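You operate a simulated robot arm through the tools that you are given. There is no shell and no other tool. Be economical: measure what you need, move in short steps, check, and stop when the job is done.

The job below is to be done with a simulated two-armed robot. You get a single attempt, and the scene is never put back.

## Task
Clear the hand sieve, brush the fluff off and shelve it.
Fine: the turf tuft goes into the black tub; hold the sieve's handle while brushing; the brown brush goes back; the sieve ends on the pale mark. Set down upright: brown brush. What is to be rubbed or washed off counts as gone when no trace of it is left.

Only the result counts: the job must be done as asked and must still hold three seconds after the hand-in. Knocking over, shifting, dropping, spilling or breaking anything else fails it.

## Robot
Two 7-joint arms with fingered hands on one trunk, on a base that drives. Base frame: it is fixed to the floor where the robot stands at the start and does not move with it; the origin is under the middle of the robot, x ahead of it, y to its left, z up; the surface under the hand at the start is at about z = 0.86. Lengths are in m, angles in degrees, forces in N, time in s.
The left shoulder is at the start at [0.039, 0.092, 1.109], the right one opposite. With the tool pointing down near the work surface each hand reaches from about 0.3 to 0.56 m from the robot's upright axis, wherever it stands, measured 20 degrees to its own side. Places, roughly: pale mark [0.8, 0.2, 0.9]. Payload 2.1 kg a hand.
The TCP of each hand is the grasp point between the finger pads, 0.02 m short of the fingertips. In the tool frame z runs along the fingers and y along their closing line. Largest opening 0.068 m; the body of the gripper starts 0.023 m behind the TCP. The gripper is a hand of 5 fingers: y runs from the thumb to the fingers, the wrist lies at [-0.01, -0.079, -0.131] in the tool frame.
Orientation is told as [roll, pitch, yaw] about the base's x, y, z axes, in that order, counted from this pose: with the fingers straight down and the wrist toward the robot, the tool's x, y and z point along [0, 1, 0], [1, 0, 0] and [0, 0, -1] of the base frame.

## Interface
- The arms move only by the tool nudge_tool. It takes "left_rows", "right_rows" or both (then of equal length, played together; a hand with none holds still); each is a list of rows, each a list of 6 numbers: the shift along the tool's x, y, z in m, then the turn, a rotation vector about the tool's x, y, z in degrees. In form: [[dx, dy, dz, rx, ry, rz], ...]. A call has 1 to 8 rows; each row is the pose to reach, as a shift and turn from the pose commanded when the call began, along the tool's axes at that moment. Each row takes 0.2 s and may step no farther than 0.05 m and 8.6 degrees from the row before; otherwise, the whole call is refused. Where a pose cannot be reached the arm comes as near as it can. A force on the tool above 40 N (or 10 N above the force at the start of the call, whichever is more), or a blocked arm, ends the call early, and 0.2 s more pass. In this call time passes only in rows, and 0.2 s behind the last. The reply holds the time, the measured pose of the TCP, the force on the tool along the base axes, the opening and the grip force, in the units named above and with some noise, with the torque about the TCP (base axes, N m) and any sound that the robot's microphone picked up.
- Cameras (640 x 400 px; columns grow to the right, rows downward): "scene" is now at [0.123, 0.0359, 1.287]; the picture's right is [0.37, -0.93, 0.00], its down [-0.32, -0.13, -0.94] and it looks along [0.87, 0.34, -0.34] (base axes); focal length 214 px, centre (320, 200). "left" rides on the left gripper at [-0.054, -0.058, -0.072] in its tool frame; the picture's right is [-0.57, -0.39, 0.73], its down [0.73, -0.64, 0.23] and it looks along [0.38, 0.66, 0.65] (tool axes); focal length 226 px, centre (320, 200). "right" rides on the right gripper at [0.054, -0.058, -0.072] in its tool frame; the picture's right is [-0.57, 0.39, -0.73], its down [-0.73, -0.64, 0.23] and it looks along [-0.38, 0.66, 0.65] (tool axes); focal length 226 px, centre (320, 200). There is no depth. A picture from a camera that has moved, and an enlarged one, comes with that camera's place and axes in the base frame and with its lens.
- camera(camera): a new picture of that camera. The clock stands still meanwhile.
- move_column(by): slides the trunk up (or, below 0, down) by that many m; the arms and the scene camera ride with it, the base frame stays. It gives what a move gives, with no picture.
- steer(legs): drives the robot by 1 to 6 legs, each [ahead, left, turn to the left] in m, m and degrees, along the robot's own axes; the way and the turn of a leg run together, so that a leg with both is an arc; at most 1.5 m and 180 degrees a leg. The arms and the cameras ride along, it lands a little off, and it stops where it bumps. It gives what a move gives.
- move_fingers(index, middle, ring, little, thumb_bend, thumb_turn, hand): sets how far each is bent, from 0 (flat) to 100 (curled in); at 30 the hand is open as for a grip, at 70 the pads meet at the TCP. One left out holds its place. A second passes; each finger stops where it meets its share of the squeeze, and holds until it gets a number again. It is the only way to open and close the hand. It gives what a move gives, with no picture; readings hold the bend of each and the force on index, middle, ring, little, thumb and palm. thumb_turn goes from beside the hand (0) to across from the fingers (100), as for a grip.
- turn_head(pan, tilt): turns the head with the scene camera to pan (to the left, within 86 degrees either way) and tilt (down, from -29 to 69), counted from straight ahead of the robot. It gives what a move gives.
- inspect(camera, box): a new picture of the part [left, top, right, bottom] of that camera's present view, enlarged. The clock stands still meanwhile.
- sign_off(): hands the job in; it is judged then, once.

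Work in short steps. Places have to be worked out from the pictures, the camera data and where the tool is seen: move nearer, look again, correct. Check each grasp and each placing, and mend what went wrong. You have 120 turns and 88 pictures in all, those below and enlarged ones among them. Open the grippers and draw the arms clear of the work before you hand the job in, unless the task says otherwise; then end with one line.

The tools are called by a JSON object that holds its "name" and its "arguments". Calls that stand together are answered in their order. nudge_tool: Moves the arms, as the interface text tells. Its arguments: {"type":"object","properties":{"left_rows":{"type":"array"},"right_rows":{"type":"array"}},"required":[]} The other tools are called the same way: move_column (by) slides the trunk up or down; move_fingers (index, middle, ring, little, thumb_bend, thumb_turn, hand) moves the fingers one by one; steer (legs) drives the base; turn_head (pan, tilt) turns the head that bears the scene camera; camera (camera) takes a picture; inspect (camera, box) takes an enlarged picture of a part of a camera's view; sign_off () hands the job in.

At the start:

```text
time_s: 0.0
left_ee_pos: [0.3005, 0.2851, 1.2591]
left_tcp_rot: [0.1, 0.0, 0.0]
left_force: [-0.3, 0.1, 0.6]
left_wrist_torque: [0.0, 0.01, 0.0]
left_width: 0.0677
left_grasp_force: 0.1
left_shape: jaw
left_bend: [30.0, 30.0, 30.0, 30.0, 30.0, 98.0]
left_finger forces: [0.0, 0.0, 0.0, 0.1, 0.0, 0.0]
right_ee_pos: [0.3998, -0.0429, 1.1495]
right_tcp_rot: [0.0, 0.0, -0.1]
right_force: [-0.3, 1.0, 0.1]
right_wrist_torque: [0.0, 0.0, 0.03]
right_width: 0.0677
right_grasp_force: 0.0
right_shape: jaw
right_bend: [30.0, 30.0, 30.0, 30.0, 30.0, 98.0]
right_finger forces: [0.1, 0.1, 0.1, 0.0, 0.0, 0.0]
trunk travel left (down, up): [-0.35, 0.554]
robot x, y, heading: [0.0001, -0.0023, -0.2]
head pan, tilt: [21.5, 20.1]
```

scene: 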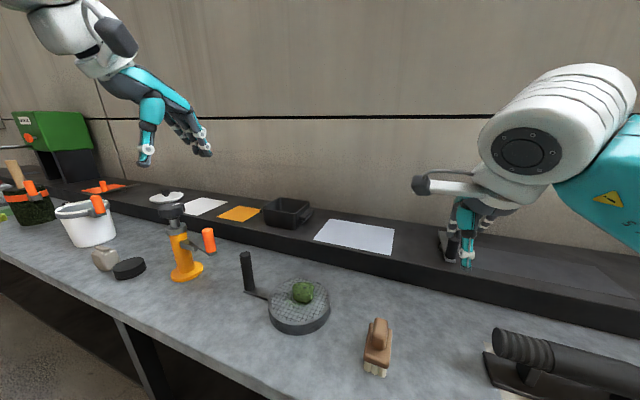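
right: 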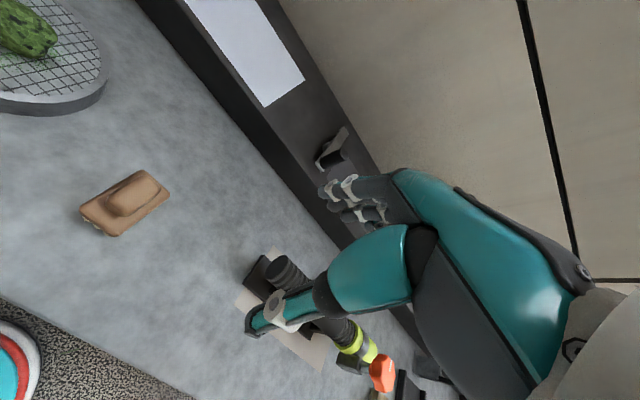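
left: 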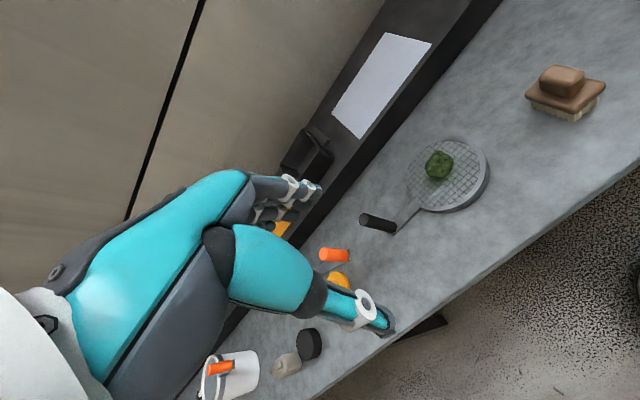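

I'll look at the details of the sieve, brush and shelf first.

{"name": "inspect", "arguments": {"camera": "scene", "box": [220, 230, 420, 390]}}

{"name": "inspect", "arguments": {"camera": "scene", "box": [140, 160, 420, 300]}}

{"name": "inspect", "arguments": {"camera": "left", "box": [340, 50, 620, 250]}}

```text
2.50 times, centred on (320, 310) of scene
camera zoom: at [0.123, 0.0359, 1.287], right [0.37, -0.93, 0.0], down [-0.32, -0.13, -0.94], along [0.87, 0.34, -0.34], focal length 536 px, centre (320, -75)
```

zoom: 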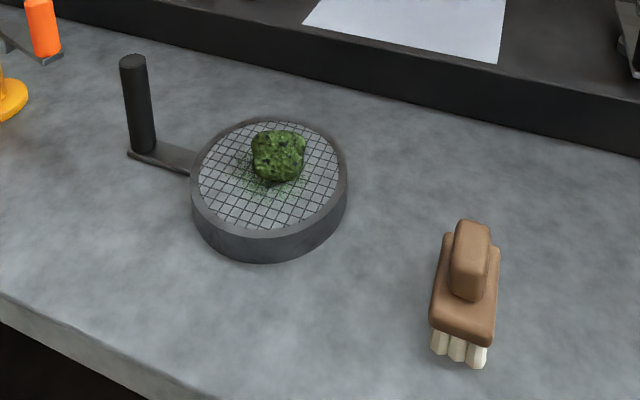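

```text
2.29 times, centred on (280, 230) of scene
camera zoom: at [0.123, 0.0359, 1.287], right [0.37, -0.93, 0.0], down [-0.32, -0.13, -0.94], along [0.87, 0.34, -0.34], focal length 490 px, centre (411, 131)
```

zoom: 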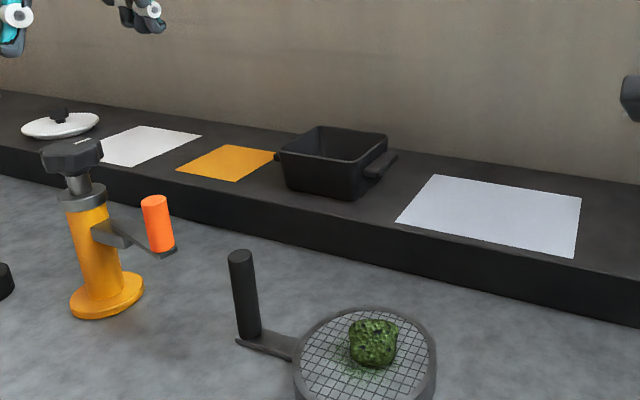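

```text
2.00 times, centred on (480, 150) of left
camera zoom: at [0.243, 0.2297, 1.331], right [-0.39, -0.57, -0.73], down [-0.64, 0.73, -0.23], along [0.66, 0.38, -0.65], focal length 452 px, centre (0, 300)
```

zoom: 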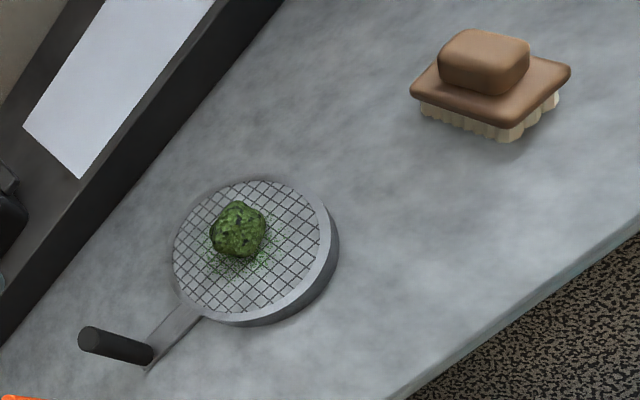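

Sieve drum is near [0.465,0.218], its upright handle near [0.463,0.363] (z 0.88–0.99), brush near [0.42,0.04], tub near [0.86,0.48]. I'll test how far the base can drive ahead, hands being high, since the shelf is far.

{"name": "steer", "arguments": {"legs": [[0.15, 0.1, 0]]}}

{"name": "turn_head", "arguments": {"pan": 15, "tilt": 40}}

{"name": "camera", "arguments": {"camera": "scene"}}

```text
time_s: 1.5
left_ee_pos: [0.4495, 0.3846, 1.26]
left_tcp_rot: [0.0, 0.0, -0.1]
left_force: [-0.4, 0.4, 0.0]
left_wrist_torque: [0.02, 0.03, 0.01]
left_width: 0.0678
left_grasp_force: 0.1
left_shape: jaw
left_bend: [30.0, 30.0, 30.0, 30.0, 30.0, 98.0]
left_finger forces: [0.0, 0.0, 0.0, 0.1, 0.1, 0.0]
right_ee_pos: [0.5487, 0.0583, 1.1516]
right_tcp_rot: [0.0, 0.0, -0.1]
right_force: [1.2, 0.9, 0.8]
right_wrist_torque: [-0.01, 0.01, 0.01]
right_width: 0.0674
right_grasp_force: 0.1
right_shape: jaw
right_bend: [30.0, 30.0, 30.0, 30.0, 30.0, 98.0]
right_finger forces: [0.0, 0.0, 0.0, 0.0, 0.0, 0.0]
trunk travel left (down, up): [-0.35, 0.554]
robot x, y, heading: [0.1501, 0.1022, -0.1]
head pan, tilt: [21.5, 20.1]
```

```text
time_s: 2.3
left_ee_pos: [0.4496, 0.3838, 1.2597]
left_tcp_rot: [0.0, -0.1, -0.1]
left_force: [-0.2, 0.0, 0.1]
left_wrist_torque: [-0.03, -0.01, 0.02]
left_width: 0.0677
left_grasp_force: 0.1
left_shape: jaw
left_bend: [30.0, 30.0, 30.0, 30.0, 30.0, 98.0]
left_finger forces: [0.1, 0.0, 0.0, 0.1, 0.1, 0.0]
right_ee_pos: [0.5505, 0.0582, 1.1521]
right_tcp_rot: [-0.1, 0.0, -0.1]
right_force: [0.0, -0.6, -0.7]
right_wrist_torque: [0.02, 0.03, -0.04]
right_width: 0.0677
right_grasp_force: 0.0
right_shape: jaw
right_bend: [30.0, 30.0, 30.0, 30.0, 30.0, 98.0]
right_finger forces: [0.1, 0.1, 0.0, 0.1, 0.0, 0.0]
trunk travel left (down, up): [-0.35, 0.554]
robot x, y, heading: [0.1481, 0.1012, 0.2]
head pan, tilt: [15.0, 40.0]
```

```text
81 pictures are left
camera scene: at [0.2671, 0.124, 1.2559], right [0.26, -0.97, 0.0], down [-0.62, -0.17, -0.77], along [0.74, 0.2, -0.64], focal length 214 px, centre (320, 200)
```

scene: 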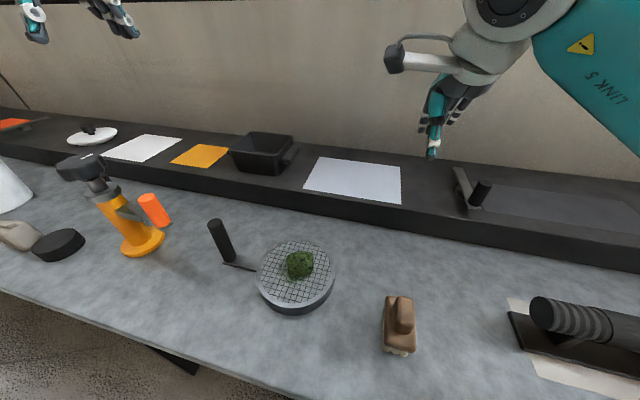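

Driving is free. Tuft is near [0.474,0.217,0.915]. I lower the left hand above it (right hand moves aside) and take a close look.

{"name": "nudge_tool", "arguments": {"left_rows": [[-0.03, 0.004, 0.035, 0, 0, 0], [-0.06, 0.008, 0.07, 0, 0, 0], [-0.09, 0.012, 0.105, 0, 0, 0], [-0.12, 0.018, 0.14, 0, 0, 0], [-0.15, 0.022, 0.175, 0, 0, 0], [-0.167, 0.024, 0.2, 0, 0, 0]], "right_rows": [[-0.02, 0, 0, 0, 0, 0], [-0.04, 0, 0, 0, 0, 0], [-0.06, 0, 0, 0, 0, 0], [-0.08, 0, 0, 0, 0, 0], [-0.1, 0, 0, 0, 0, 0], [-0.12, 0, 0, 0, 0, 0]]}}

{"name": "camera", "arguments": {"camera": "left"}}

{"name": "camera", "arguments": {"camera": "scene"}}

```text
time_s: 3.7
left_ee_pos: [0.4712, 0.2171, 1.0578]
left_tcp_rot: [0.0, 0.1, -0.3]
left_force: [-0.1, 0.0, -0.4]
left_wrist_torque: [0.02, -0.01, 0.0]
left_width: 0.0674
left_grasp_force: 0.1
left_shape: jaw
left_bend: [30.0, 30.0, 30.0, 30.0, 30.0, 98.0]
left_finger forces: [0.1, 0.0, 0.1, 0.0, 0.0, 0.1]
right_ee_pos: [0.5491, -0.0629, 1.1495]
right_tcp_rot: [0.0, 0.1, -0.1]
right_force: [0.1, -1.2, 0.8]
right_wrist_torque: [0.01, -0.03, 0.02]
right_width: 0.0676
right_grasp_force: 0.0
right_shape: jaw
right_bend: [30.0, 30.0, 30.0, 30.0, 30.0, 98.0]
right_finger forces: [0.0, 0.0, 0.1, 0.0, 0.1, 0.0]
trunk travel left (down, up): [-0.35, 0.554]
robot x, y, heading: [0.1506, 0.106, -0.1]
head pan, tilt: [15.0, 40.0]
```

```text
80 pictures are left
camera left: at [0.4138, 0.1621, 1.1292], right [-0.39, -0.57, -0.73], down [-0.64, 0.73, -0.23], along [0.66, 0.38, -0.65], focal length 226 px, centre (320, 200)
```

left: 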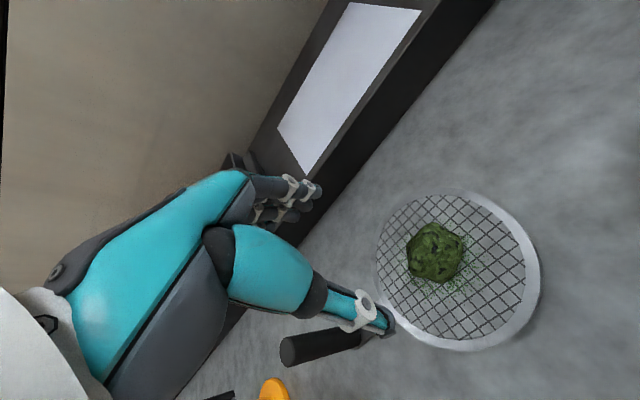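

```text
79 pictures are left
camera scene: at [0.2671, 0.1237, 1.2558], right [0.26, -0.97, 0.0], down [-0.62, -0.17, -0.77], along [0.74, 0.2, -0.64], focal length 214 px, centre (320, 200)
```

scene: 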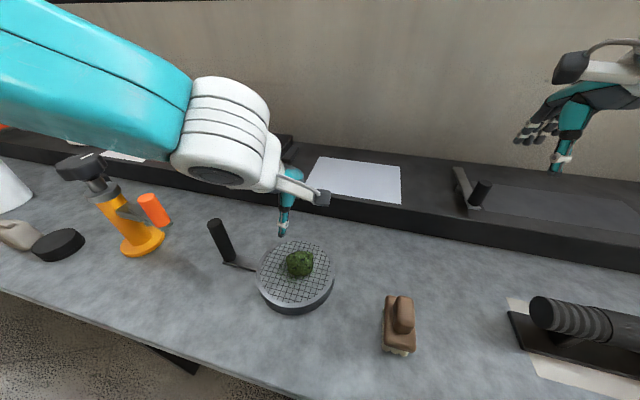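

Tuft confirmed at [0.475,0.214]. I descend to just above grasp height and check.

{"name": "nudge_tool", "arguments": {"left_rows": [[-0.003, 0.004, 0.04, 0, 0, 0], [-0.003, 0.004, 0.075, 0, 0, 0], [-0.003, 0.004, 0.1, 0, 0, 0], [-0.003, 0.004, 0.115, 0, 0, 0], [-0.003, 0.004, 0.123, 0, 0, 0]]}}

{"name": "camera", "arguments": {"camera": "left"}}

{"name": "inspect", "arguments": {"camera": "scene", "box": [220, 200, 380, 320]}}

```text
time_s: 4.9
left_ee_pos: [0.4772, 0.2154, 0.9368]
left_tcp_rot: [0.0, 0.0, 0.0]
left_force: [-0.2, -0.1, 0.5]
left_wrist_torque: [0.04, -0.02, 0.02]
left_width: 0.0677
left_grasp_force: 0.0
left_shape: jaw
left_bend: [30.0, 30.0, 30.0, 30.0, 30.0, 98.0]
left_finger forces: [0.0, 0.0, 0.0, 0.0, 0.1, 0.0]
right_ee_pos: [0.5482, -0.0618, 1.1496]
right_tcp_rot: [0.0, 0.1, -0.1]
right_force: [0.2, -0.4, 0.0]
right_wrist_torque: [-0.02, -0.01, -0.01]
right_width: 0.0679
right_grasp_force: 0.1
right_shape: jaw
right_bend: [30.0, 30.0, 30.0, 30.0, 30.0, 98.0]
right_finger forces: [0.1, 0.0, 0.0, 0.0, 0.0, 0.0]
trunk travel left (down, up): [-0.35, 0.554]
robot x, y, heading: [0.1467, 0.0996, -0.1]
head pan, tilt: [15.0, 40.0]
```

```text
78 pictures are left
camera left: at [0.4196, 0.1604, 1.0073], right [-0.39, -0.57, -0.73], down [-0.64, 0.73, -0.23], along [0.66, 0.38, -0.65], focal length 226 px, centre (320, 200)
```

left: 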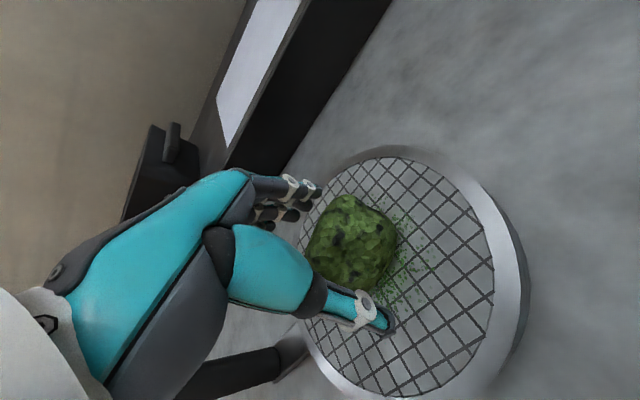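

```text
3.33 times, centred on (300, 260) of scene
camera zoom: at [0.2671, 0.1239, 1.2558], right [0.26, -0.97, 0.0], down [-0.62, -0.17, -0.77], along [0.74, 0.2, -0.64], focal length 715 px, centre (387, 0)
```

zoom: 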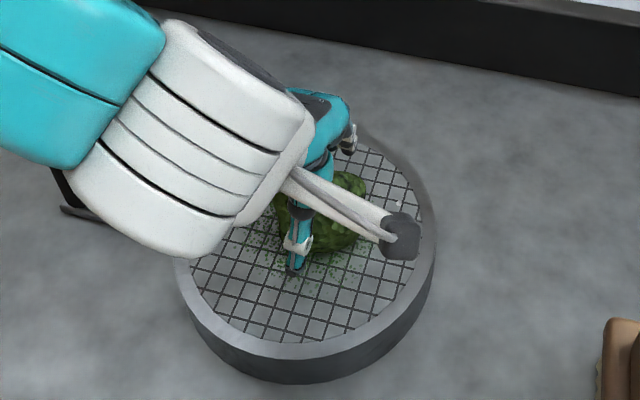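

Aligned with the tuft. I descend about 1 cm further and close on it gently.

{"name": "nudge_tool", "arguments": {"left_rows": [[-0.004, -0.002, 0.006, 0, 0, 0], [-0.004, -0.002, 0.012, 0, 0, 0]]}}

{"name": "move_fingers", "arguments": {"hand": "left", "index": 62, "middle": 62, "ring": 62, "little": 62, "thumb_bend": 62, "thumb_turn": 98}}

{"name": "camera", "arguments": {"camera": "left"}}

```text
time_s: 5.5
left_ee_pos: [0.4759, 0.2098, 0.9244]
left_tcp_rot: [0.0, 0.0, -0.1]
left_force: [0.0, 0.3, -1.1]
left_wrist_torque: [-0.02, 0.0, 0.03]
left_width: 0.0678
left_grasp_force: 0.0
left_shape: jaw
left_bend: [30.0, 30.0, 30.0, 30.0, 30.0, 98.0]
left_finger forces: [0.0, 0.1, 0.0, 0.1, 0.0, 0.0]
right_ee_pos: [0.549, -0.0628, 1.1499]
right_tcp_rot: [-0.1, 0.1, -0.1]
right_force: [-0.3, 0.4, -0.7]
right_wrist_torque: [0.03, -0.01, -0.01]
right_width: 0.0675
right_grasp_force: 0.1
right_shape: jaw
right_bend: [30.0, 30.0, 30.0, 30.0, 30.0, 98.0]
right_finger forces: [0.1, 0.1, 0.0, 0.0, 0.1, 0.0]
trunk travel left (down, up): [-0.35, 0.554]
robot x, y, heading: [0.1483, 0.1015, -0.0]
head pan, tilt: [15.0, 40.0]
```

```text
time_s: 6.5
left_ee_pos: [0.4747, 0.2103, 0.9251]
left_tcp_rot: [0.0, -0.1, -0.2]
left_force: [1.0, -0.3, 1.2]
left_wrist_torque: [0.01, 0.0, -0.02]
left_width: 0.026
left_grasp_force: 7.0
left_shape: fingers
left_bend: [56.0, 54.0, 56.0, 62.0, 47.0, 97.0]
left_finger forces: [1.9, 3.6, 2.5, 0.0, 7.0, 0.0]
right_ee_pos: [0.5495, -0.0624, 1.149]
right_tcp_rot: [0.0, -0.1, -0.1]
right_force: [-0.9, -0.5, 0.5]
right_wrist_torque: [-0.01, 0.0, 0.01]
right_width: 0.0675
right_grasp_force: 0.0
right_shape: jaw
right_bend: [30.0, 30.0, 30.0, 30.0, 30.0, 98.0]
right_finger forces: [0.0, 0.1, 0.1, 0.0, 0.1, 0.1]
trunk travel left (down, up): [-0.35, 0.554]
robot x, y, heading: [0.1468, 0.1003, -0.3]
head pan, tilt: [15.0, 40.0]
```

```text
76 pictures are left
camera left: at [0.4175, 0.1556, 0.9956], right [-0.39, -0.57, -0.73], down [-0.64, 0.73, -0.23], along [0.66, 0.38, -0.65], focal length 226 px, centre (320, 200)
```

left: 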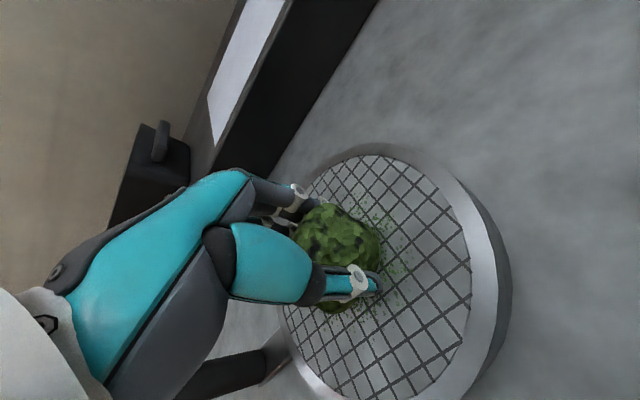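

The tuft is held with about 7 N. I lift straight up.

{"name": "nudge_tool", "arguments": {"left_rows": [[0, 0, -0.02, 0, 0, 0], [0, 0, -0.06, 0, 0, 0], [0, 0, -0.1, 0, 0, 0], [0, 0, -0.14, 0, 0, 0], [0, 0, -0.18, 0, 0, 0]]}}

{"name": "camera", "arguments": {"camera": "left"}}

{"name": "turn_head", "arguments": {"pan": 35, "tilt": 30}}

{"name": "camera", "arguments": {"camera": "scene"}}

```text
time_s: 7.7
left_ee_pos: [0.4746, 0.2083, 1.1052]
left_tcp_rot: [0.1, 0.1, -0.2]
left_force: [-0.4, 0.8, 0.1]
left_wrist_torque: [0.03, -0.02, 0.03]
left_width: 0.0249
left_grasp_force: 7.1
left_shape: fingers
left_bend: [57.0, 55.0, 57.0, 62.0, 47.0, 97.0]
left_finger forces: [1.8, 3.2, 2.4, 0.1, 6.4, 0.0]
right_ee_pos: [0.5479, -0.0618, 1.1488]
right_tcp_rot: [0.1, -0.1, -0.2]
right_force: [1.0, 0.1, 0.2]
right_wrist_torque: [0.0, -0.02, -0.03]
right_width: 0.0678
right_grasp_force: 0.0
right_shape: jaw
right_bend: [30.0, 30.0, 30.0, 30.0, 30.0, 98.0]
right_finger forces: [0.1, 0.1, 0.0, 0.0, 0.1, 0.1]
trunk travel left (down, up): [-0.35, 0.554]
robot x, y, heading: [0.1547, 0.0997, -0.1]
head pan, tilt: [15.0, 40.0]
```

```text
75 pictures are left
camera left: at [0.4162, 0.1526, 1.176], right [-0.39, -0.57, -0.73], down [-0.64, 0.73, -0.23], along [0.66, 0.38, -0.65], focal length 226 px, centre (320, 200)
```

left: 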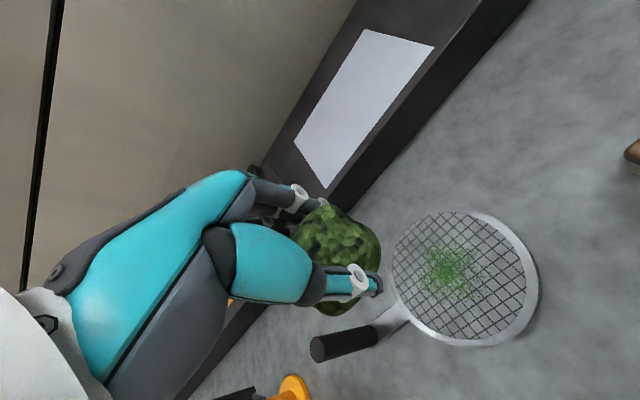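

```text
time_s: 8.6
left_ee_pos: [0.4748, 0.2086, 1.1036]
left_tcp_rot: [0.0, -0.1, -0.1]
left_force: [0.1, 0.5, 0.0]
left_wrist_torque: [0.02, 0.01, 0.02]
left_width: 0.0247
left_grasp_force: 7.0
left_shape: fingers
left_bend: [57.0, 55.0, 57.0, 62.0, 47.0, 97.0]
left_finger forces: [1.8, 3.2, 2.5, 0.0, 6.4, 0.1]
right_ee_pos: [0.5485, -0.0614, 1.1504]
right_tcp_rot: [0.0, 0.0, -0.1]
right_force: [-0.7, 0.0, -0.1]
right_wrist_torque: [-0.05, 0.0, 0.0]
right_width: 0.0675
right_grasp_force: 0.0
right_shape: jaw
right_bend: [30.0, 30.0, 30.0, 30.0, 30.0, 98.0]
right_finger forces: [0.1, 0.0, 0.1, 0.0, 0.0, 0.0]
trunk travel left (down, up): [-0.35, 0.554]
robot x, y, heading: [0.15, 0.1031, -0.2]
head pan, tilt: [35.0, 30.0]
```

```text
74 pictures are left
camera scene: at [0.2591, 0.1537, 1.2711], right [0.57, -0.82, 0.0], down [-0.41, -0.29, -0.87], along [0.71, 0.49, -0.5], focal length 214 px, centre (320, 200)
```

scene: 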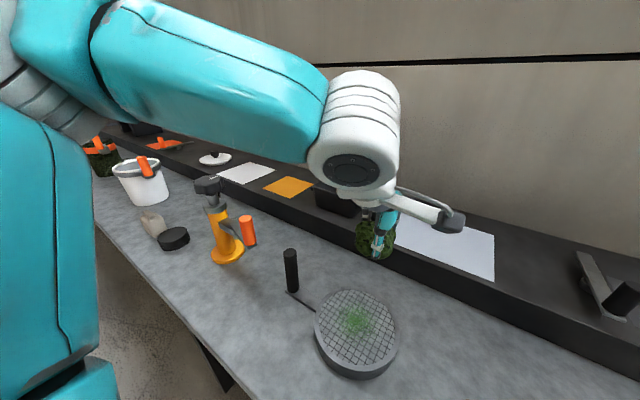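

Tuft is up and only green fluff remains on the mesh. I raise the trunk a bit, then drive toward the tub, seeing how close to the bench the base gets.

{"name": "move_column", "arguments": {"by": 0.08}}

{"name": "steer", "arguments": {"legs": [[0, 0.24, 0], [0.06, 0, 0]]}}

{"name": "turn_head", "arguments": {"pan": 10, "tilt": 30}}

{"name": "camera", "arguments": {"camera": "scene"}}

{"name": "camera", "arguments": {"camera": "left"}}

```text
time_s: 9.7
left_ee_pos: [0.4765, 0.2108, 1.1844]
left_tcp_rot: [0.0, 0.1, 0.0]
left_force: [-0.5, 0.1, -0.9]
left_wrist_torque: [0.0, 0.03, -0.01]
left_width: 0.0247
left_grasp_force: 6.7
left_shape: fingers
left_bend: [57.0, 55.0, 57.0, 62.0, 47.0, 97.0]
left_finger forces: [1.7, 3.2, 2.3, 0.0, 6.4, 0.0]
right_ee_pos: [0.5495, -0.0623, 1.2309]
right_tcp_rot: [0.0, 0.1, -0.1]
right_force: [0.0, 0.4, 0.6]
right_wrist_torque: [0.0, 0.0, -0.01]
right_width: 0.0681
right_grasp_force: 0.1
right_shape: jaw
right_bend: [30.0, 30.0, 30.0, 30.0, 30.0, 98.0]
right_finger forces: [0.1, 0.1, 0.1, 0.0, 0.0, 0.0]
trunk travel left (down, up): [-0.43, 0.474]
robot x, y, heading: [0.1503, 0.1013, -0.2]
head pan, tilt: [35.0, 30.0]
```

```text
time_s: 12.1
left_ee_pos: [0.5366, 0.4507, 1.1839]
left_tcp_rot: [0.0, 0.1, -0.1]
left_force: [-0.1, -0.3, -0.4]
left_wrist_torque: [-0.04, -0.02, 0.0]
left_width: 0.0246
left_grasp_force: 7.0
left_shape: fingers
left_bend: [57.0, 55.0, 57.0, 62.0, 47.0, 97.0]
left_finger forces: [1.7, 3.2, 2.4, 0.1, 6.4, 0.0]
right_ee_pos: [0.6097, 0.1775, 1.2313]
right_tcp_rot: [0.0, 0.1, -0.1]
right_force: [0.7, 0.2, 0.6]
right_wrist_torque: [0.01, 0.02, -0.03]
right_width: 0.0674
right_grasp_force: 0.1
right_shape: jaw
right_bend: [30.0, 30.0, 30.0, 30.0, 30.0, 98.0]
right_finger forces: [0.0, 0.0, 0.0, 0.0, 0.0, 0.0]
trunk travel left (down, up): [-0.43, 0.474]
robot x, y, heading: [0.2058, 0.3393, 0.1]
head pan, tilt: [35.0, 30.0]
```

```text
time_s: 13.0
left_ee_pos: [0.5351, 0.4504, 1.186]
left_tcp_rot: [0.0, 0.1, -0.1]
left_force: [-0.8, -0.6, 0.3]
left_wrist_torque: [-0.04, 0.01, 0.0]
left_width: 0.0249
left_grasp_force: 6.2
left_shape: fingers
left_bend: [57.0, 55.0, 57.0, 62.0, 47.0, 97.0]
left_finger forces: [1.6, 3.2, 2.4, 0.0, 6.3, 0.1]
right_ee_pos: [0.6094, 0.177, 1.2315]
right_tcp_rot: [0.0, 0.0, -0.2]
right_force: [-0.3, -1.0, -0.7]
right_wrist_torque: [0.0, 0.0, 0.0]
right_width: 0.068
right_grasp_force: 0.1
right_shape: jaw
right_bend: [30.0, 30.0, 30.0, 30.0, 30.0, 98.0]
right_finger forces: [0.1, 0.0, 0.0, 0.2, 0.0, 0.1]
trunk travel left (down, up): [-0.43, 0.474]
robot x, y, heading: [0.208, 0.3416, -0.0]
head pan, tilt: [10.0, 30.0]
```

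```text
73 pictures are left
camera scene: at [0.3241, 0.3574, 1.3517], right [0.17, -0.99, 0.0], down [-0.49, -0.09, -0.87], along [0.85, 0.15, -0.5], focal length 214 px, centre (320, 200)
```

scene: 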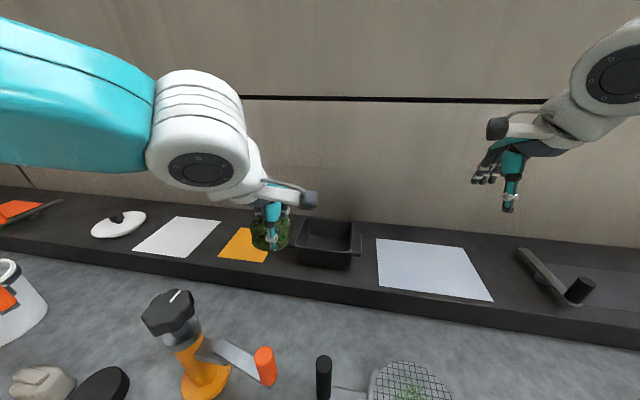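

```text
72 pictures are left
camera left: at [0.4774, 0.3951, 1.2561], right [-0.39, -0.57, -0.73], down [-0.64, 0.73, -0.23], along [0.66, 0.38, -0.65], focal length 226 px, centre (320, 200)
```

left: 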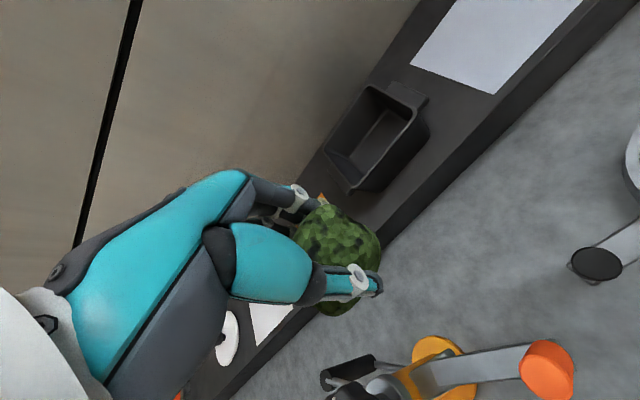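

No bump yet. Tub opening is near [0.785,0.41], rim z about 0.96. I drive 5 cm more ahead and extend the left hand toward it.

{"name": "steer", "arguments": {"legs": [[0.05, 0, 0]]}}

{"name": "nudge_tool", "arguments": {"left_rows": [[-0.005, 0.04, 0.01, 0, 0, 0], [-0.01, 0.08, 0.02, 0, 0, 0], [-0.02, 0.12, 0.03, 0, 0, 0], [-0.03, 0.16, 0.04, 0, 0, 0], [-0.04, 0.2, 0.06, 0, 0, 0]]}}

{"name": "camera", "arguments": {"camera": "left"}}

{"name": "camera", "arguments": {"camera": "scene"}}

```text
time_s: 14.0
left_ee_pos: [0.5686, 0.4496, 1.1837]
left_tcp_rot: [0.0, 0.0, -0.1]
left_force: [-0.1, 0.5, -0.1]
left_wrist_torque: [-0.02, -0.01, 0.04]
left_width: 0.0247
left_grasp_force: 6.9
left_shape: fingers
left_bend: [57.0, 55.0, 57.0, 62.0, 47.0, 97.0]
left_finger forces: [1.7, 3.2, 2.4, 0.0, 6.3, 0.0]
right_ee_pos: [0.6428, 0.1754, 1.2291]
right_tcp_rot: [0.0, 0.2, -0.1]
right_force: [0.3, 0.8, -0.3]
right_wrist_torque: [0.04, -0.01, -0.01]
right_width: 0.0676
right_grasp_force: 0.0
right_shape: jaw
right_bend: [30.0, 30.0, 30.0, 30.0, 30.0, 98.0]
right_finger forces: [0.0, 0.1, 0.0, 0.1, 0.1, 0.0]
trunk travel left (down, up): [-0.43, 0.474]
robot x, y, heading: [0.2418, 0.341, -0.2]
head pan, tilt: [10.0, 30.0]
stopped in leg 1: the robot was blocked; the commanded pose is now the measured one
```

```text
time_s: 15.2
left_ee_pos: [0.701, 0.4572, 1.1275]
left_tcp_rot: [0.0, 0.0, 0.0]
left_force: [-0.5, 0.5, 0.0]
left_wrist_torque: [-0.03, 0.0, -0.03]
left_width: 0.0243
left_grasp_force: 6.2
left_shape: fingers
left_bend: [57.0, 55.0, 57.0, 62.0, 47.0, 97.0]
left_finger forces: [1.7, 2.9, 2.6, 0.0, 6.1, 0.0]
left hand out of reach, approached as far as the arm can: row 3, 4, 5
right_ee_pos: [0.6416, 0.176, 1.2313]
right_tcp_rot: [0.0, -0.1, -0.1]
right_force: [-0.9, -0.2, -0.1]
right_wrist_torque: [-0.01, 0.0, 0.02]
right_width: 0.0679
right_grasp_force: 0.1
right_shape: jaw
right_bend: [30.0, 30.0, 30.0, 30.0, 30.0, 98.0]
right_finger forces: [0.0, 0.0, 0.1, 0.0, 0.0, 0.0]
trunk travel left (down, up): [-0.43, 0.474]
robot x, y, heading: [0.2392, 0.3399, -0.2]
head pan, tilt: [10.0, 30.0]
```

```text
71 pictures are left
camera left: at [0.6423, 0.4022, 1.1982], right [-0.39, -0.57, -0.73], down [-0.64, 0.73, -0.23], along [0.66, 0.38, -0.65], focal length 226 px, centre (320, 200)
```

left: 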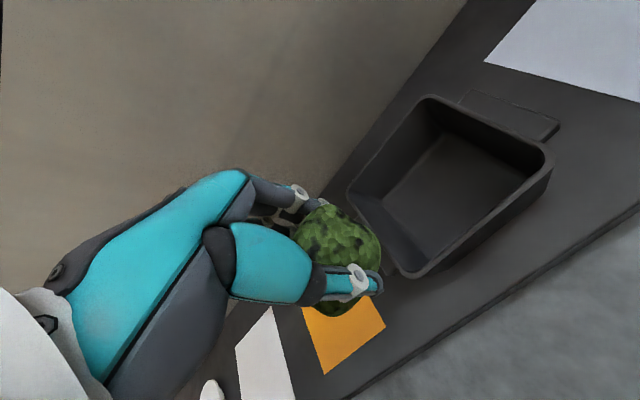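

```text
70 pictures are left
camera scene: at [0.3569, 0.3573, 1.3517], right [0.17, -0.99, 0.0], down [-0.49, -0.09, -0.87], along [0.85, 0.15, -0.5], focal length 214 px, centre (320, 200)
```

scene: 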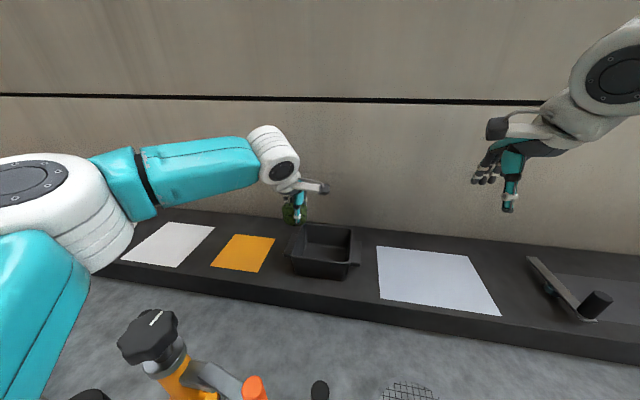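

Blocked at x=0.24 by the bench; the arm runs out of reach when pointing straight down. Tub is near [0.775,0.415]; I tilt the fingers forward in place to gain reach.

{"name": "nudge_tool", "arguments": {"left_rows": [[0, 0, 0, -8.5, 0, 0], [0, 0, 0, -17, 0, 0], [0, 0, 0, -25.5, 0, 0], [0, 0, 0, -34, 0, 0], [0, 0, 0, -42, 0, 0]]}}

```text
time_s: 16.4
left_ee_pos: [0.6998, 0.4591, 1.1263]
left_tcp_rot: [-0.1, -42.1, 0.0]
left_force: [-0.5, 0.1, 0.0]
left_wrist_torque: [-0.01, 0.0, -0.02]
left_width: 0.0235
left_grasp_force: 6.4
left_shape: fingers
left_bend: [58.0, 56.0, 57.0, 62.0, 47.0, 97.0]
left_finger forces: [1.3, 2.8, 2.6, 0.0, 5.9, 0.0]
right_ee_pos: [0.6412, 0.1772, 1.2318]
right_tcp_rot: [0.0, -0.1, 0.0]
right_force: [0.4, 0.7, 0.2]
right_wrist_torque: [0.0, -0.03, 0.02]
right_width: 0.0676
right_grasp_force: 0.1
right_shape: jaw
right_bend: [30.0, 30.0, 30.0, 30.0, 30.0, 98.0]
right_finger forces: [0.0, 0.1, 0.0, 0.0, 0.1, 0.0]
trunk travel left (down, up): [-0.43, 0.474]
robot x, y, heading: [0.2453, 0.3425, 0.1]
head pan, tilt: [10.0, 30.0]
```

{"name": "nudge_tool", "arguments": {"left_rows": [[-0.015, 0.016, 0.017, 0, 0, 0], [-0.03, 0.034, 0.03, 0, 0, 0], [-0.045, 0.045, 0.04, 0, 0, 0], [-0.045, 0.035, 0.06, 0, 0, 0]]}}

{"name": "camera", "arguments": {"camera": "left"}}

{"name": "inspect", "arguments": {"camera": "scene", "box": [220, 140, 420, 300]}}

```text
time_s: 17.4
left_ee_pos: [0.7369, 0.4431, 1.1271]
left_tcp_rot: [0.0, -42.0, -0.1]
left_force: [-0.4, -0.5, -0.8]
left_wrist_torque: [-0.01, 0.01, -0.02]
left_width: 0.0236
left_grasp_force: 6.0
left_shape: fingers
left_bend: [58.0, 56.0, 57.0, 62.0, 47.0, 97.0]
left_finger forces: [1.3, 2.7, 2.5, 0.0, 5.9, 0.1]
left hand out of reach, approached as far as the arm can: row 2, 3, 4
right_ee_pos: [0.6411, 0.1767, 1.2308]
right_tcp_rot: [0.0, 0.0, -0.1]
right_force: [-0.2, -0.4, -0.6]
right_wrist_torque: [-0.01, -0.01, 0.01]
right_width: 0.0679
right_grasp_force: 0.0
right_shape: jaw
right_bend: [30.0, 30.0, 30.0, 30.0, 30.0, 98.0]
right_finger forces: [0.0, 0.0, 0.0, 0.0, 0.0, 0.0]
trunk travel left (down, up): [-0.43, 0.474]
robot x, y, heading: [0.2389, 0.338, 0.0]
head pan, tilt: [10.0, 30.0]
```

```text
69 pictures are left
camera left: at [0.6447, 0.3887, 1.1408], right [0.2, -0.57, -0.8], down [-0.32, 0.73, -0.6], along [0.93, 0.38, -0.04], focal length 226 px, centre (320, 200)
```

left: 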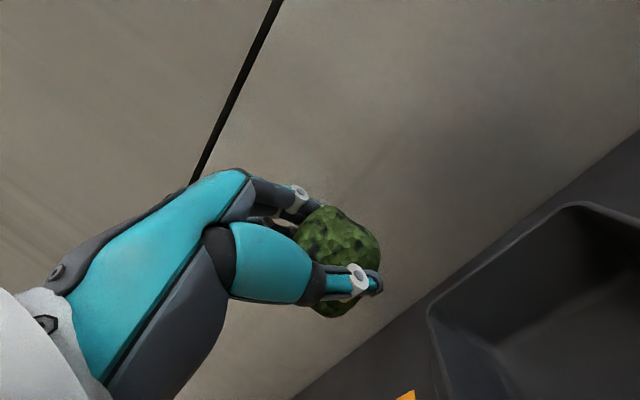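

```text
2.50 times, centred on (320, 220) of scene
camera zoom: at [0.357, 0.3573, 1.3517], right [0.17, -0.99, 0.0], down [-0.49, -0.09, -0.87], along [0.85, 0.15, -0.5], focal length 536 px, centre (320, 150)
```

zoom: 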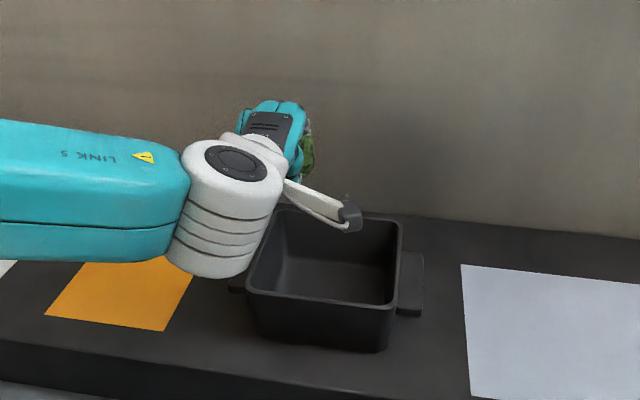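

The elbow-out arm posture limits reach when the hand is level with the shoulder. I raise the trunk so the hand works lower relative to the shoulder, then reach on.

{"name": "move_column", "arguments": {"by": 0.12}}

{"name": "nudge_tool", "arguments": {"left_rows": [[-0.01, -0.02, 0.03, 0, 0, 0], [-0.02, -0.04, 0.06, 0, 0, 0], [-0.03, -0.05, 0.1, 0, 0, 0], [-0.035, -0.055, 0.13, 0, 0, 0]]}}

{"name": "camera", "arguments": {"camera": "scene"}}

```text
time_s: 19.1
left_ee_pos: [0.7366, 0.4432, 1.1675]
left_tcp_rot: [0.0, -42.3, -0.1]
left_force: [0.5, 0.2, 0.3]
left_wrist_torque: [-0.01, 0.0, -0.02]
left_width: 0.0231
left_grasp_force: 6.6
left_shape: fingers
left_bend: [58.0, 56.0, 57.0, 62.0, 47.0, 97.0]
left_finger forces: [1.3, 2.7, 2.6, 0.0, 5.8, 0.0]
right_ee_pos: [0.6481, 0.1771, 1.2593]
right_tcp_rot: [-0.1, 1.1, -0.1]
right_force: [0.0, -0.8, 0.2]
right_wrist_torque: [-0.01, 0.01, -0.01]
right_width: 0.0674
right_grasp_force: 0.0
right_shape: jaw
right_bend: [30.0, 30.0, 30.0, 30.0, 30.0, 98.0]
right_finger forces: [0.1, 0.0, 0.0, 0.1, 0.0, 0.0]
trunk travel left (down, up): [-0.47, 0.434]
robot x, y, heading: [0.2336, 0.34, -0.3]
head pan, tilt: [10.0, 30.0]
stopped: the arm was blocked; the commanded pose is now the measured one
```

```text
time_s: 20.1
left_ee_pos: [0.7159, 0.4677, 1.1133]
left_tcp_rot: [-0.2, -42.6, -0.2]
left_force: [0.3, -1.0, -1.0]
left_wrist_torque: [-0.03, -0.01, -0.01]
left_width: 0.0232
left_grasp_force: 6.0
left_shape: fingers
left_bend: [58.0, 56.0, 57.0, 62.0, 47.0, 97.0]
left_finger forces: [1.3, 2.8, 2.5, 0.1, 5.7, 0.0]
left hand out of reach, approached as far as the arm can: row 1, 2, 3, 4
right_ee_pos: [0.6471, 0.1769, 1.2594]
right_tcp_rot: [0.0, 1.2, -0.1]
right_force: [-0.5, -0.2, 0.1]
right_wrist_torque: [0.01, -0.02, 0.04]
right_width: 0.0676
right_grasp_force: 0.0
right_shape: jaw
right_bend: [30.0, 30.0, 30.0, 30.0, 30.0, 98.0]
right_finger forces: [0.0, 0.0, 0.0, 0.1, 0.0, 0.0]
trunk travel left (down, up): [-0.47, 0.434]
robot x, y, heading: [0.2392, 0.3421, -0.1]
head pan, tilt: [10.0, 30.0]
```

```text
67 pictures are left
camera scene: at [0.3547, 0.3572, 1.3887], right [0.17, -0.99, 0.0], down [-0.49, -0.09, -0.87], along [0.85, 0.15, -0.5], focal length 214 px, centre (320, 200)
```

scene: 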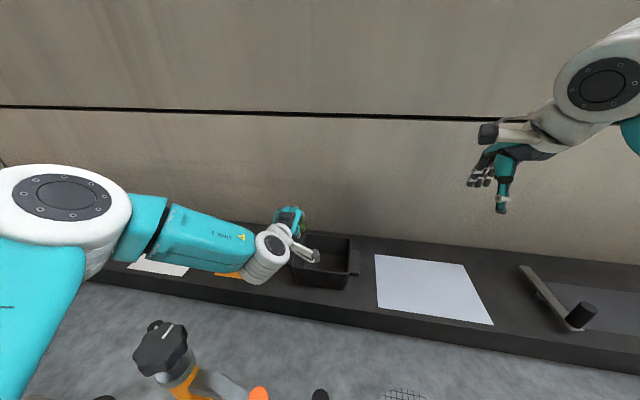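

Something blocked the lift – maybe the right elbow at the bench edge. I look down to the right and left.

{"name": "turn_head", "arguments": {"pan": -60, "tilt": 45}}

{"name": "camera", "arguments": {"camera": "scene"}}

{"name": "turn_head", "arguments": {"pan": 60, "tilt": 50}}

{"name": "camera", "arguments": {"camera": "scene"}}

```text
time_s: 21.5
left_ee_pos: [0.7157, 0.4663, 1.1129]
left_tcp_rot: [-0.1, -42.5, -0.1]
left_force: [0.2, -0.2, 0.0]
left_wrist_torque: [0.0, 0.03, 0.01]
left_width: 0.0229
left_grasp_force: 6.3
left_shape: fingers
left_bend: [58.0, 56.0, 57.0, 62.0, 47.0, 97.0]
left_finger forces: [1.3, 2.8, 2.6, 0.1, 5.6, 0.1]
right_ee_pos: [0.6474, 0.1756, 1.2602]
right_tcp_rot: [0.0, 1.2, -0.2]
right_force: [-0.6, -0.4, 0.3]
right_wrist_torque: [-0.01, -0.01, 0.0]
right_width: 0.0676
right_grasp_force: 0.1
right_shape: jaw
right_bend: [30.0, 30.0, 30.0, 30.0, 30.0, 98.0]
right_finger forces: [0.1, 0.0, 0.1, 0.1, 0.0, 0.0]
trunk travel left (down, up): [-0.47, 0.434]
robot x, y, heading: [0.2389, 0.3439, -0.1]
head pan, tilt: [-60.0, 45.0]
```

```text
66 pictures are left
camera scene: at [0.3062, 0.2712, 1.3662], right [-0.87, -0.5, 0.0], down [-0.35, 0.61, -0.71], along [0.35, -0.61, -0.71], focal length 214 px, centre (320, 200)
```

scene: 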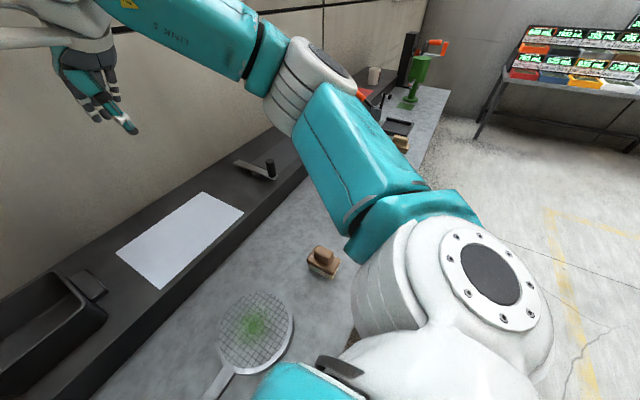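

```text
time_s: 23.5
left_ee_pos: [0.7162, 0.4666, 1.1132]
left_tcp_rot: [0.0, -42.5, -0.1]
left_force: [-0.2, -0.1, 0.2]
left_wrist_torque: [-0.01, 0.0, 0.0]
left_width: 0.0233
left_grasp_force: 6.4
left_shape: fingers
left_bend: [58.0, 56.0, 57.0, 62.0, 47.0, 97.0]
left_finger forces: [1.3, 2.8, 2.5, 0.1, 5.8, 0.1]
right_ee_pos: [0.6471, 0.1762, 1.2597]
right_tcp_rot: [0.1, 1.1, -0.1]
right_force: [0.0, -0.1, 0.8]
right_wrist_torque: [-0.01, -0.02, -0.02]
right_width: 0.0676
right_grasp_force: 0.0
right_shape: jaw
right_bend: [30.0, 30.0, 30.0, 30.0, 30.0, 98.0]
right_finger forces: [0.0, 0.0, 0.0, 0.0, 0.0, 0.0]
trunk travel left (down, up): [-0.47, 0.434]
robot x, y, heading: [0.2383, 0.3423, -0.1]
head pan, tilt: [60.0, 50.0]
```

```text
65 pictures are left
camera scene: at [0.3046, 0.4082, 1.3593], right [0.86, -0.5, 0.0], down [-0.39, -0.66, -0.64], along [0.32, 0.56, -0.77], focal length 214 px, centre (320, 200)
```

scene: 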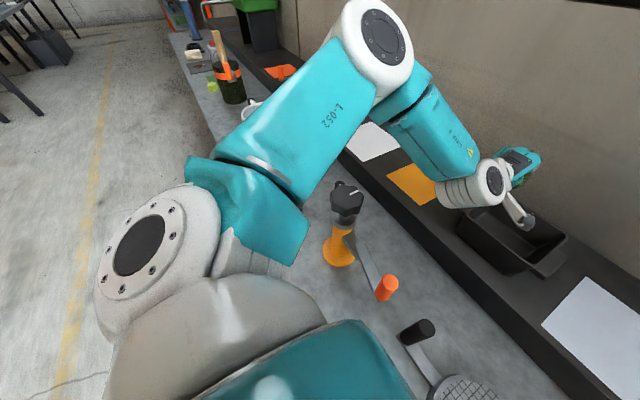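

Nothing visible is hit; the limit seems to be wrist posture, not extension. I retract the right hand to a compact place and yaw the left hand so the wrist comes more from the elbow side.

{"name": "nudge_tool", "arguments": {"left_rows": [[0, 0, 0, 0, -5.7, 6.3], [0, 0, 0, 0, -11.4, 12.6], [0, 0, 0, 0, -17.1, 18.9], [0, 0, 0, 0, -22.8, 25.2]], "right_rows": [[0, -0.03, 0, 0, 0, 0], [0, -0.06, 0, 0, 0, 0], [0, -0.09, 0, 0, 0, 0], [0, -0.12, 0, 0, 0, 0]]}}

{"name": "nudge_tool", "arguments": {"left_rows": [[0, 0, 0.03, 0, 0, 0], [0, 0, 0.06, 0, 0, 0]]}}

```text
time_s: 24.5
left_ee_pos: [0.7018, 0.459, 1.1195]
left_tcp_rot: [0.3, -42.2, -34.2]
left_force: [0.1, -0.4, 0.0]
left_wrist_torque: [-0.01, 0.05, -0.04]
left_width: 0.0227
left_grasp_force: 5.8
left_shape: fingers
left_bend: [59.0, 56.0, 57.0, 62.0, 47.0, 97.0]
left_finger forces: [1.2, 2.8, 2.4, 0.1, 5.6, 0.1]
left hand out of reach, approached as far as the arm can: row 4
right_ee_pos: [0.5294, 0.1781, 1.2623]
right_tcp_rot: [0.0, 1.2, -0.2]
right_force: [-0.1, 0.5, -0.8]
right_wrist_torque: [0.0, -0.01, 0.02]
right_width: 0.0673
right_grasp_force: 0.1
right_shape: jaw
right_bend: [30.0, 30.0, 30.0, 30.0, 30.0, 98.0]
right_finger forces: [0.0, 0.0, 0.0, 0.0, 0.0, 0.1]
trunk travel left (down, up): [-0.47, 0.434]
robot x, y, heading: [0.2396, 0.3417, 0.0]
head pan, tilt: [60.0, 50.0]
```

```text
time_s: 25.1
left_ee_pos: [0.706, 0.434, 1.1002]
left_tcp_rot: [0.3, -42.4, -34.1]
left_force: [0.4, -1.1, -0.4]
left_wrist_torque: [0.01, -0.01, 0.01]
left_width: 0.0226
left_grasp_force: 5.9
left_shape: fingers
left_bend: [59.0, 56.0, 57.0, 62.0, 47.0, 97.0]
left_finger forces: [1.1, 2.7, 2.4, 0.0, 5.7, 0.0]
left hand out of reach, approached as far as the arm can: row 1, 2
right_ee_pos: [0.5299, 0.1775, 1.2626]
right_tcp_rot: [0.0, 1.5, 0.0]
right_force: [-0.1, -0.1, 0.2]
right_wrist_torque: [0.0, -0.04, -0.01]
right_width: 0.0678
right_grasp_force: 0.1
right_shape: jaw
right_bend: [30.0, 30.0, 30.0, 30.0, 30.0, 98.0]
right_finger forces: [0.0, 0.0, 0.1, 0.0, 0.0, 0.1]
trunk travel left (down, up): [-0.47, 0.434]
robot x, y, heading: [0.2411, 0.341, -0.3]
head pan, tilt: [60.0, 50.0]
```

Reach is best 20° to the own side, so I turn the robot right about its axis so the tub lies there, and undo the yaw.

{"name": "steer", "arguments": {"legs": [[-0.02, 0, -14], [0.02, 0, 0]]}}

{"name": "nudge_tool", "arguments": {"left_rows": [[0, 0, 0, 0, 5.7, -6.3], [0, 0, 0, 0, 11.4, -12.6], [0, 0, 0, 0, 17.1, -18.9], [0, 0, 0, 0, 22.8, -25.2], [0, 0, 0, 0, 28.5, -31.5]]}}

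```text
time_s: 26.8
left_ee_pos: [0.718, 0.3429, 1.0979]
left_tcp_rot: [-0.8, -42.9, -46.6]
left_force: [-0.7, -0.4, -0.5]
left_wrist_torque: [-0.01, 0.01, -0.02]
left_width: 0.0225
left_grasp_force: 5.7
left_shape: fingers
left_bend: [59.0, 56.0, 57.0, 62.0, 48.0, 97.0]
left_finger forces: [1.1, 2.8, 2.4, 0.0, 5.5, 0.1]
right_ee_pos: [0.4891, 0.1349, 1.2636]
right_tcp_rot: [-1.0, 1.3, -13.2]
right_force: [0.1, 0.0, -0.4]
right_wrist_torque: [0.0, 0.0, -0.03]
right_width: 0.0678
right_grasp_force: 0.0
right_shape: jaw
right_bend: [30.0, 30.0, 30.0, 30.0, 30.0, 98.0]
right_finger forces: [0.1, 0.0, 0.1, 0.1, 0.0, 0.0]
trunk travel left (down, up): [-0.47, 0.434]
robot x, y, heading: [0.2385, 0.3376, -13.0]
head pan, tilt: [60.0, 50.0]
```

```text
time_s: 28.0
left_ee_pos: [0.7077, 0.3704, 1.1214]
left_tcp_rot: [-0.9, -42.2, -4.0]
left_force: [0.3, 0.5, -0.4]
left_wrist_torque: [0.01, -0.02, -0.01]
left_width: 0.0217
left_grasp_force: 5.5
left_shape: fingers
left_bend: [59.0, 56.0, 57.0, 62.0, 48.0, 97.0]
left_finger forces: [1.0, 2.6, 2.3, 0.0, 5.3, 0.1]
left hand out of reach, approached as far as the arm can: row 2, 3, 4, 5
right_ee_pos: [0.4892, 0.1303, 1.2641]
right_tcp_rot: [-0.7, 1.3, -13.3]
right_force: [-0.4, 0.4, -0.6]
right_wrist_torque: [0.04, 0.01, 0.0]
right_width: 0.0678
right_grasp_force: 0.0
right_shape: jaw
right_bend: [30.0, 30.0, 30.0, 30.0, 30.0, 98.0]
right_finger forces: [0.1, 0.0, 0.0, 0.0, 0.0, 0.1]
trunk travel left (down, up): [-0.47, 0.434]
robot x, y, heading: [0.2383, 0.3413, -13.2]
head pan, tilt: [60.0, 50.0]
```

{"name": "nudge_tool", "arguments": {"left_rows": [[0.025, 0.008, 0.01, 0, 0, 0], [0.045, 0.016, 0.02, 0, 0, 0], [0.045, 0.03, 0.05, 0, 0, 0]]}}

{"name": "turn_head", "arguments": {"pan": 30, "tilt": 35}}

{"name": "camera", "arguments": {"camera": "scene"}}

```text
time_s: 28.8
left_ee_pos: [0.7662, 0.4134, 1.1062]
left_tcp_rot: [-1.0, -42.4, -3.9]
left_force: [0.1, 0.8, 1.1]
left_wrist_torque: [0.0, 0.02, 0.0]
left_width: 0.0216
left_grasp_force: 5.9
left_shape: fingers
left_bend: [60.0, 56.0, 57.0, 62.0, 48.0, 97.0]
left_finger forces: [0.9, 2.6, 2.3, 0.0, 5.3, 0.0]
left hand out of reach, approached as far as the arm can: row 3
right_ee_pos: [0.4877, 0.1309, 1.2637]
right_tcp_rot: [-0.7, 1.3, -13.3]
right_force: [0.4, 0.1, -0.3]
right_wrist_torque: [0.0, 0.04, -0.01]
right_width: 0.0679
right_grasp_force: 0.1
right_shape: jaw
right_bend: [30.0, 30.0, 30.0, 30.0, 30.0, 98.0]
right_finger forces: [0.1, 0.0, 0.1, 0.0, 0.0, 0.0]
trunk travel left (down, up): [-0.47, 0.434]
robot x, y, heading: [0.2396, 0.34, -13.1]
head pan, tilt: [60.0, 50.0]
```

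```text
time_s: 29.7
left_ee_pos: [0.7659, 0.4122, 1.1061]
left_tcp_rot: [-0.9, -42.4, -4.1]
left_force: [-0.9, -0.6, 0.3]
left_wrist_torque: [0.0, -0.01, -0.04]
left_width: 0.0215
left_grasp_force: 5.8
left_shape: fingers
left_bend: [60.0, 56.0, 57.0, 62.0, 48.0, 97.0]
left_finger forces: [0.9, 2.5, 2.4, 0.1, 5.2, 0.0]
right_ee_pos: [0.4884, 0.1284, 1.2639]
right_tcp_rot: [-0.6, 1.2, -13.3]
right_force: [-0.3, 0.1, -0.3]
right_wrist_torque: [-0.01, 0.0, 0.0]
right_width: 0.0678
right_grasp_force: 0.1
right_shape: jaw
right_bend: [30.0, 30.0, 30.0, 30.0, 30.0, 98.0]
right_finger forces: [0.0, 0.0, 0.1, 0.0, 0.0, 0.0]
trunk travel left (down, up): [-0.47, 0.434]
robot x, y, heading: [0.2405, 0.341, -13.1]
head pan, tilt: [30.0, 35.0]
```

```text
64 pictures are left
camera scene: at [0.3551, 0.3828, 1.3795], right [0.29, -0.96, 0.01], down [-0.55, -0.18, -0.81], along [0.78, 0.23, -0.58], focal length 214 px, centre (320, 200)
```

scene: 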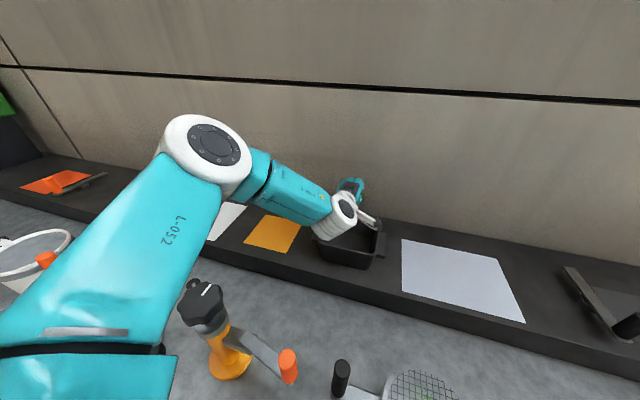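

The turn worked: TCP is at [0.766,0.412,1.106]. I lower the trunk 8 cm to bring the tuft to the tub and look.

{"name": "move_column", "arguments": {"by": -0.08}}

{"name": "camera", "arguments": {"camera": "left"}}

{"name": "inspect", "arguments": {"camera": "scene", "box": [260, 120, 460, 280]}}

```text
time_s: 30.9
left_ee_pos: [0.7599, 0.3981, 1.0328]
left_tcp_rot: [0.2, -42.7, -4.8]
left_force: [0.2, -0.3, -0.5]
left_wrist_torque: [0.01, 0.02, 0.0]
left_width: 0.0216
left_grasp_force: 5.7
left_shape: fingers
left_bend: [60.0, 57.0, 57.0, 62.0, 48.0, 97.0]
left_finger forces: [0.9, 2.6, 2.2, 0.0, 5.1, 0.0]
right_ee_pos: [0.482, 0.1127, 1.1851]
right_tcp_rot: [0.2, 1.1, -13.2]
right_force: [0.6, 0.3, -0.7]
right_wrist_torque: [-0.03, 0.01, 0.0]
right_width: 0.0681
right_grasp_force: 0.1
right_shape: jaw
right_bend: [30.0, 30.0, 30.0, 30.0, 30.0, 98.0]
right_finger forces: [0.0, 0.0, 0.0, 0.0, 0.0, 0.0]
trunk travel left (down, up): [-0.39, 0.514]
robot x, y, heading: [0.2416, 0.3418, -13.4]
head pan, tilt: [30.0, 35.0]
```

```text
63 pictures are left
camera left: at [0.6647, 0.35, 1.0452], right [0.16, -0.58, -0.8], down [-0.26, 0.76, -0.6], along [0.95, 0.3, -0.03], focal length 226 px, centre (320, 200)
```

left: 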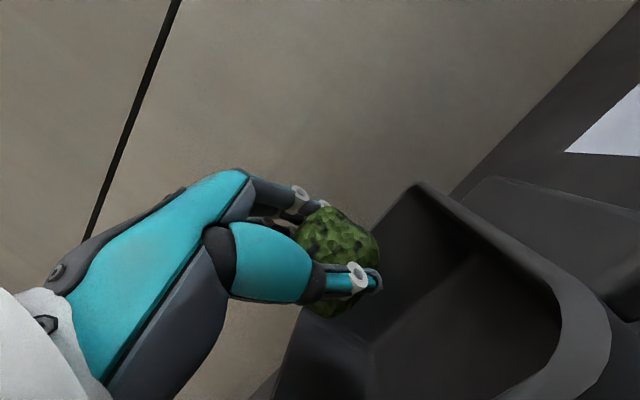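

```text
2.50 times, centred on (360, 200) of scene
camera zoom: at [0.3555, 0.3591, 1.3036], right [0.29, -0.96, 0.0], down [-0.55, -0.17, -0.82], along [0.78, 0.24, -0.57], focal length 536 px, centre (220, 200)
```

zoom: 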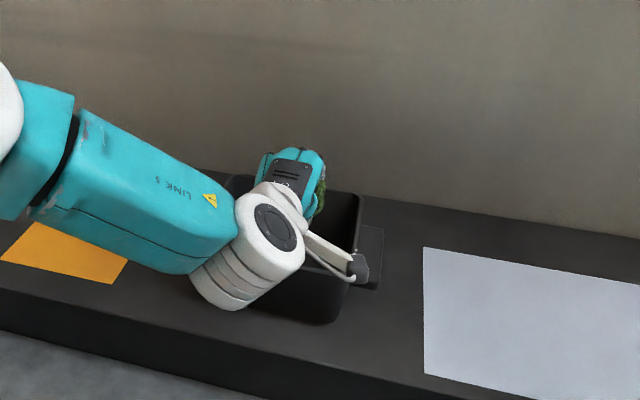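

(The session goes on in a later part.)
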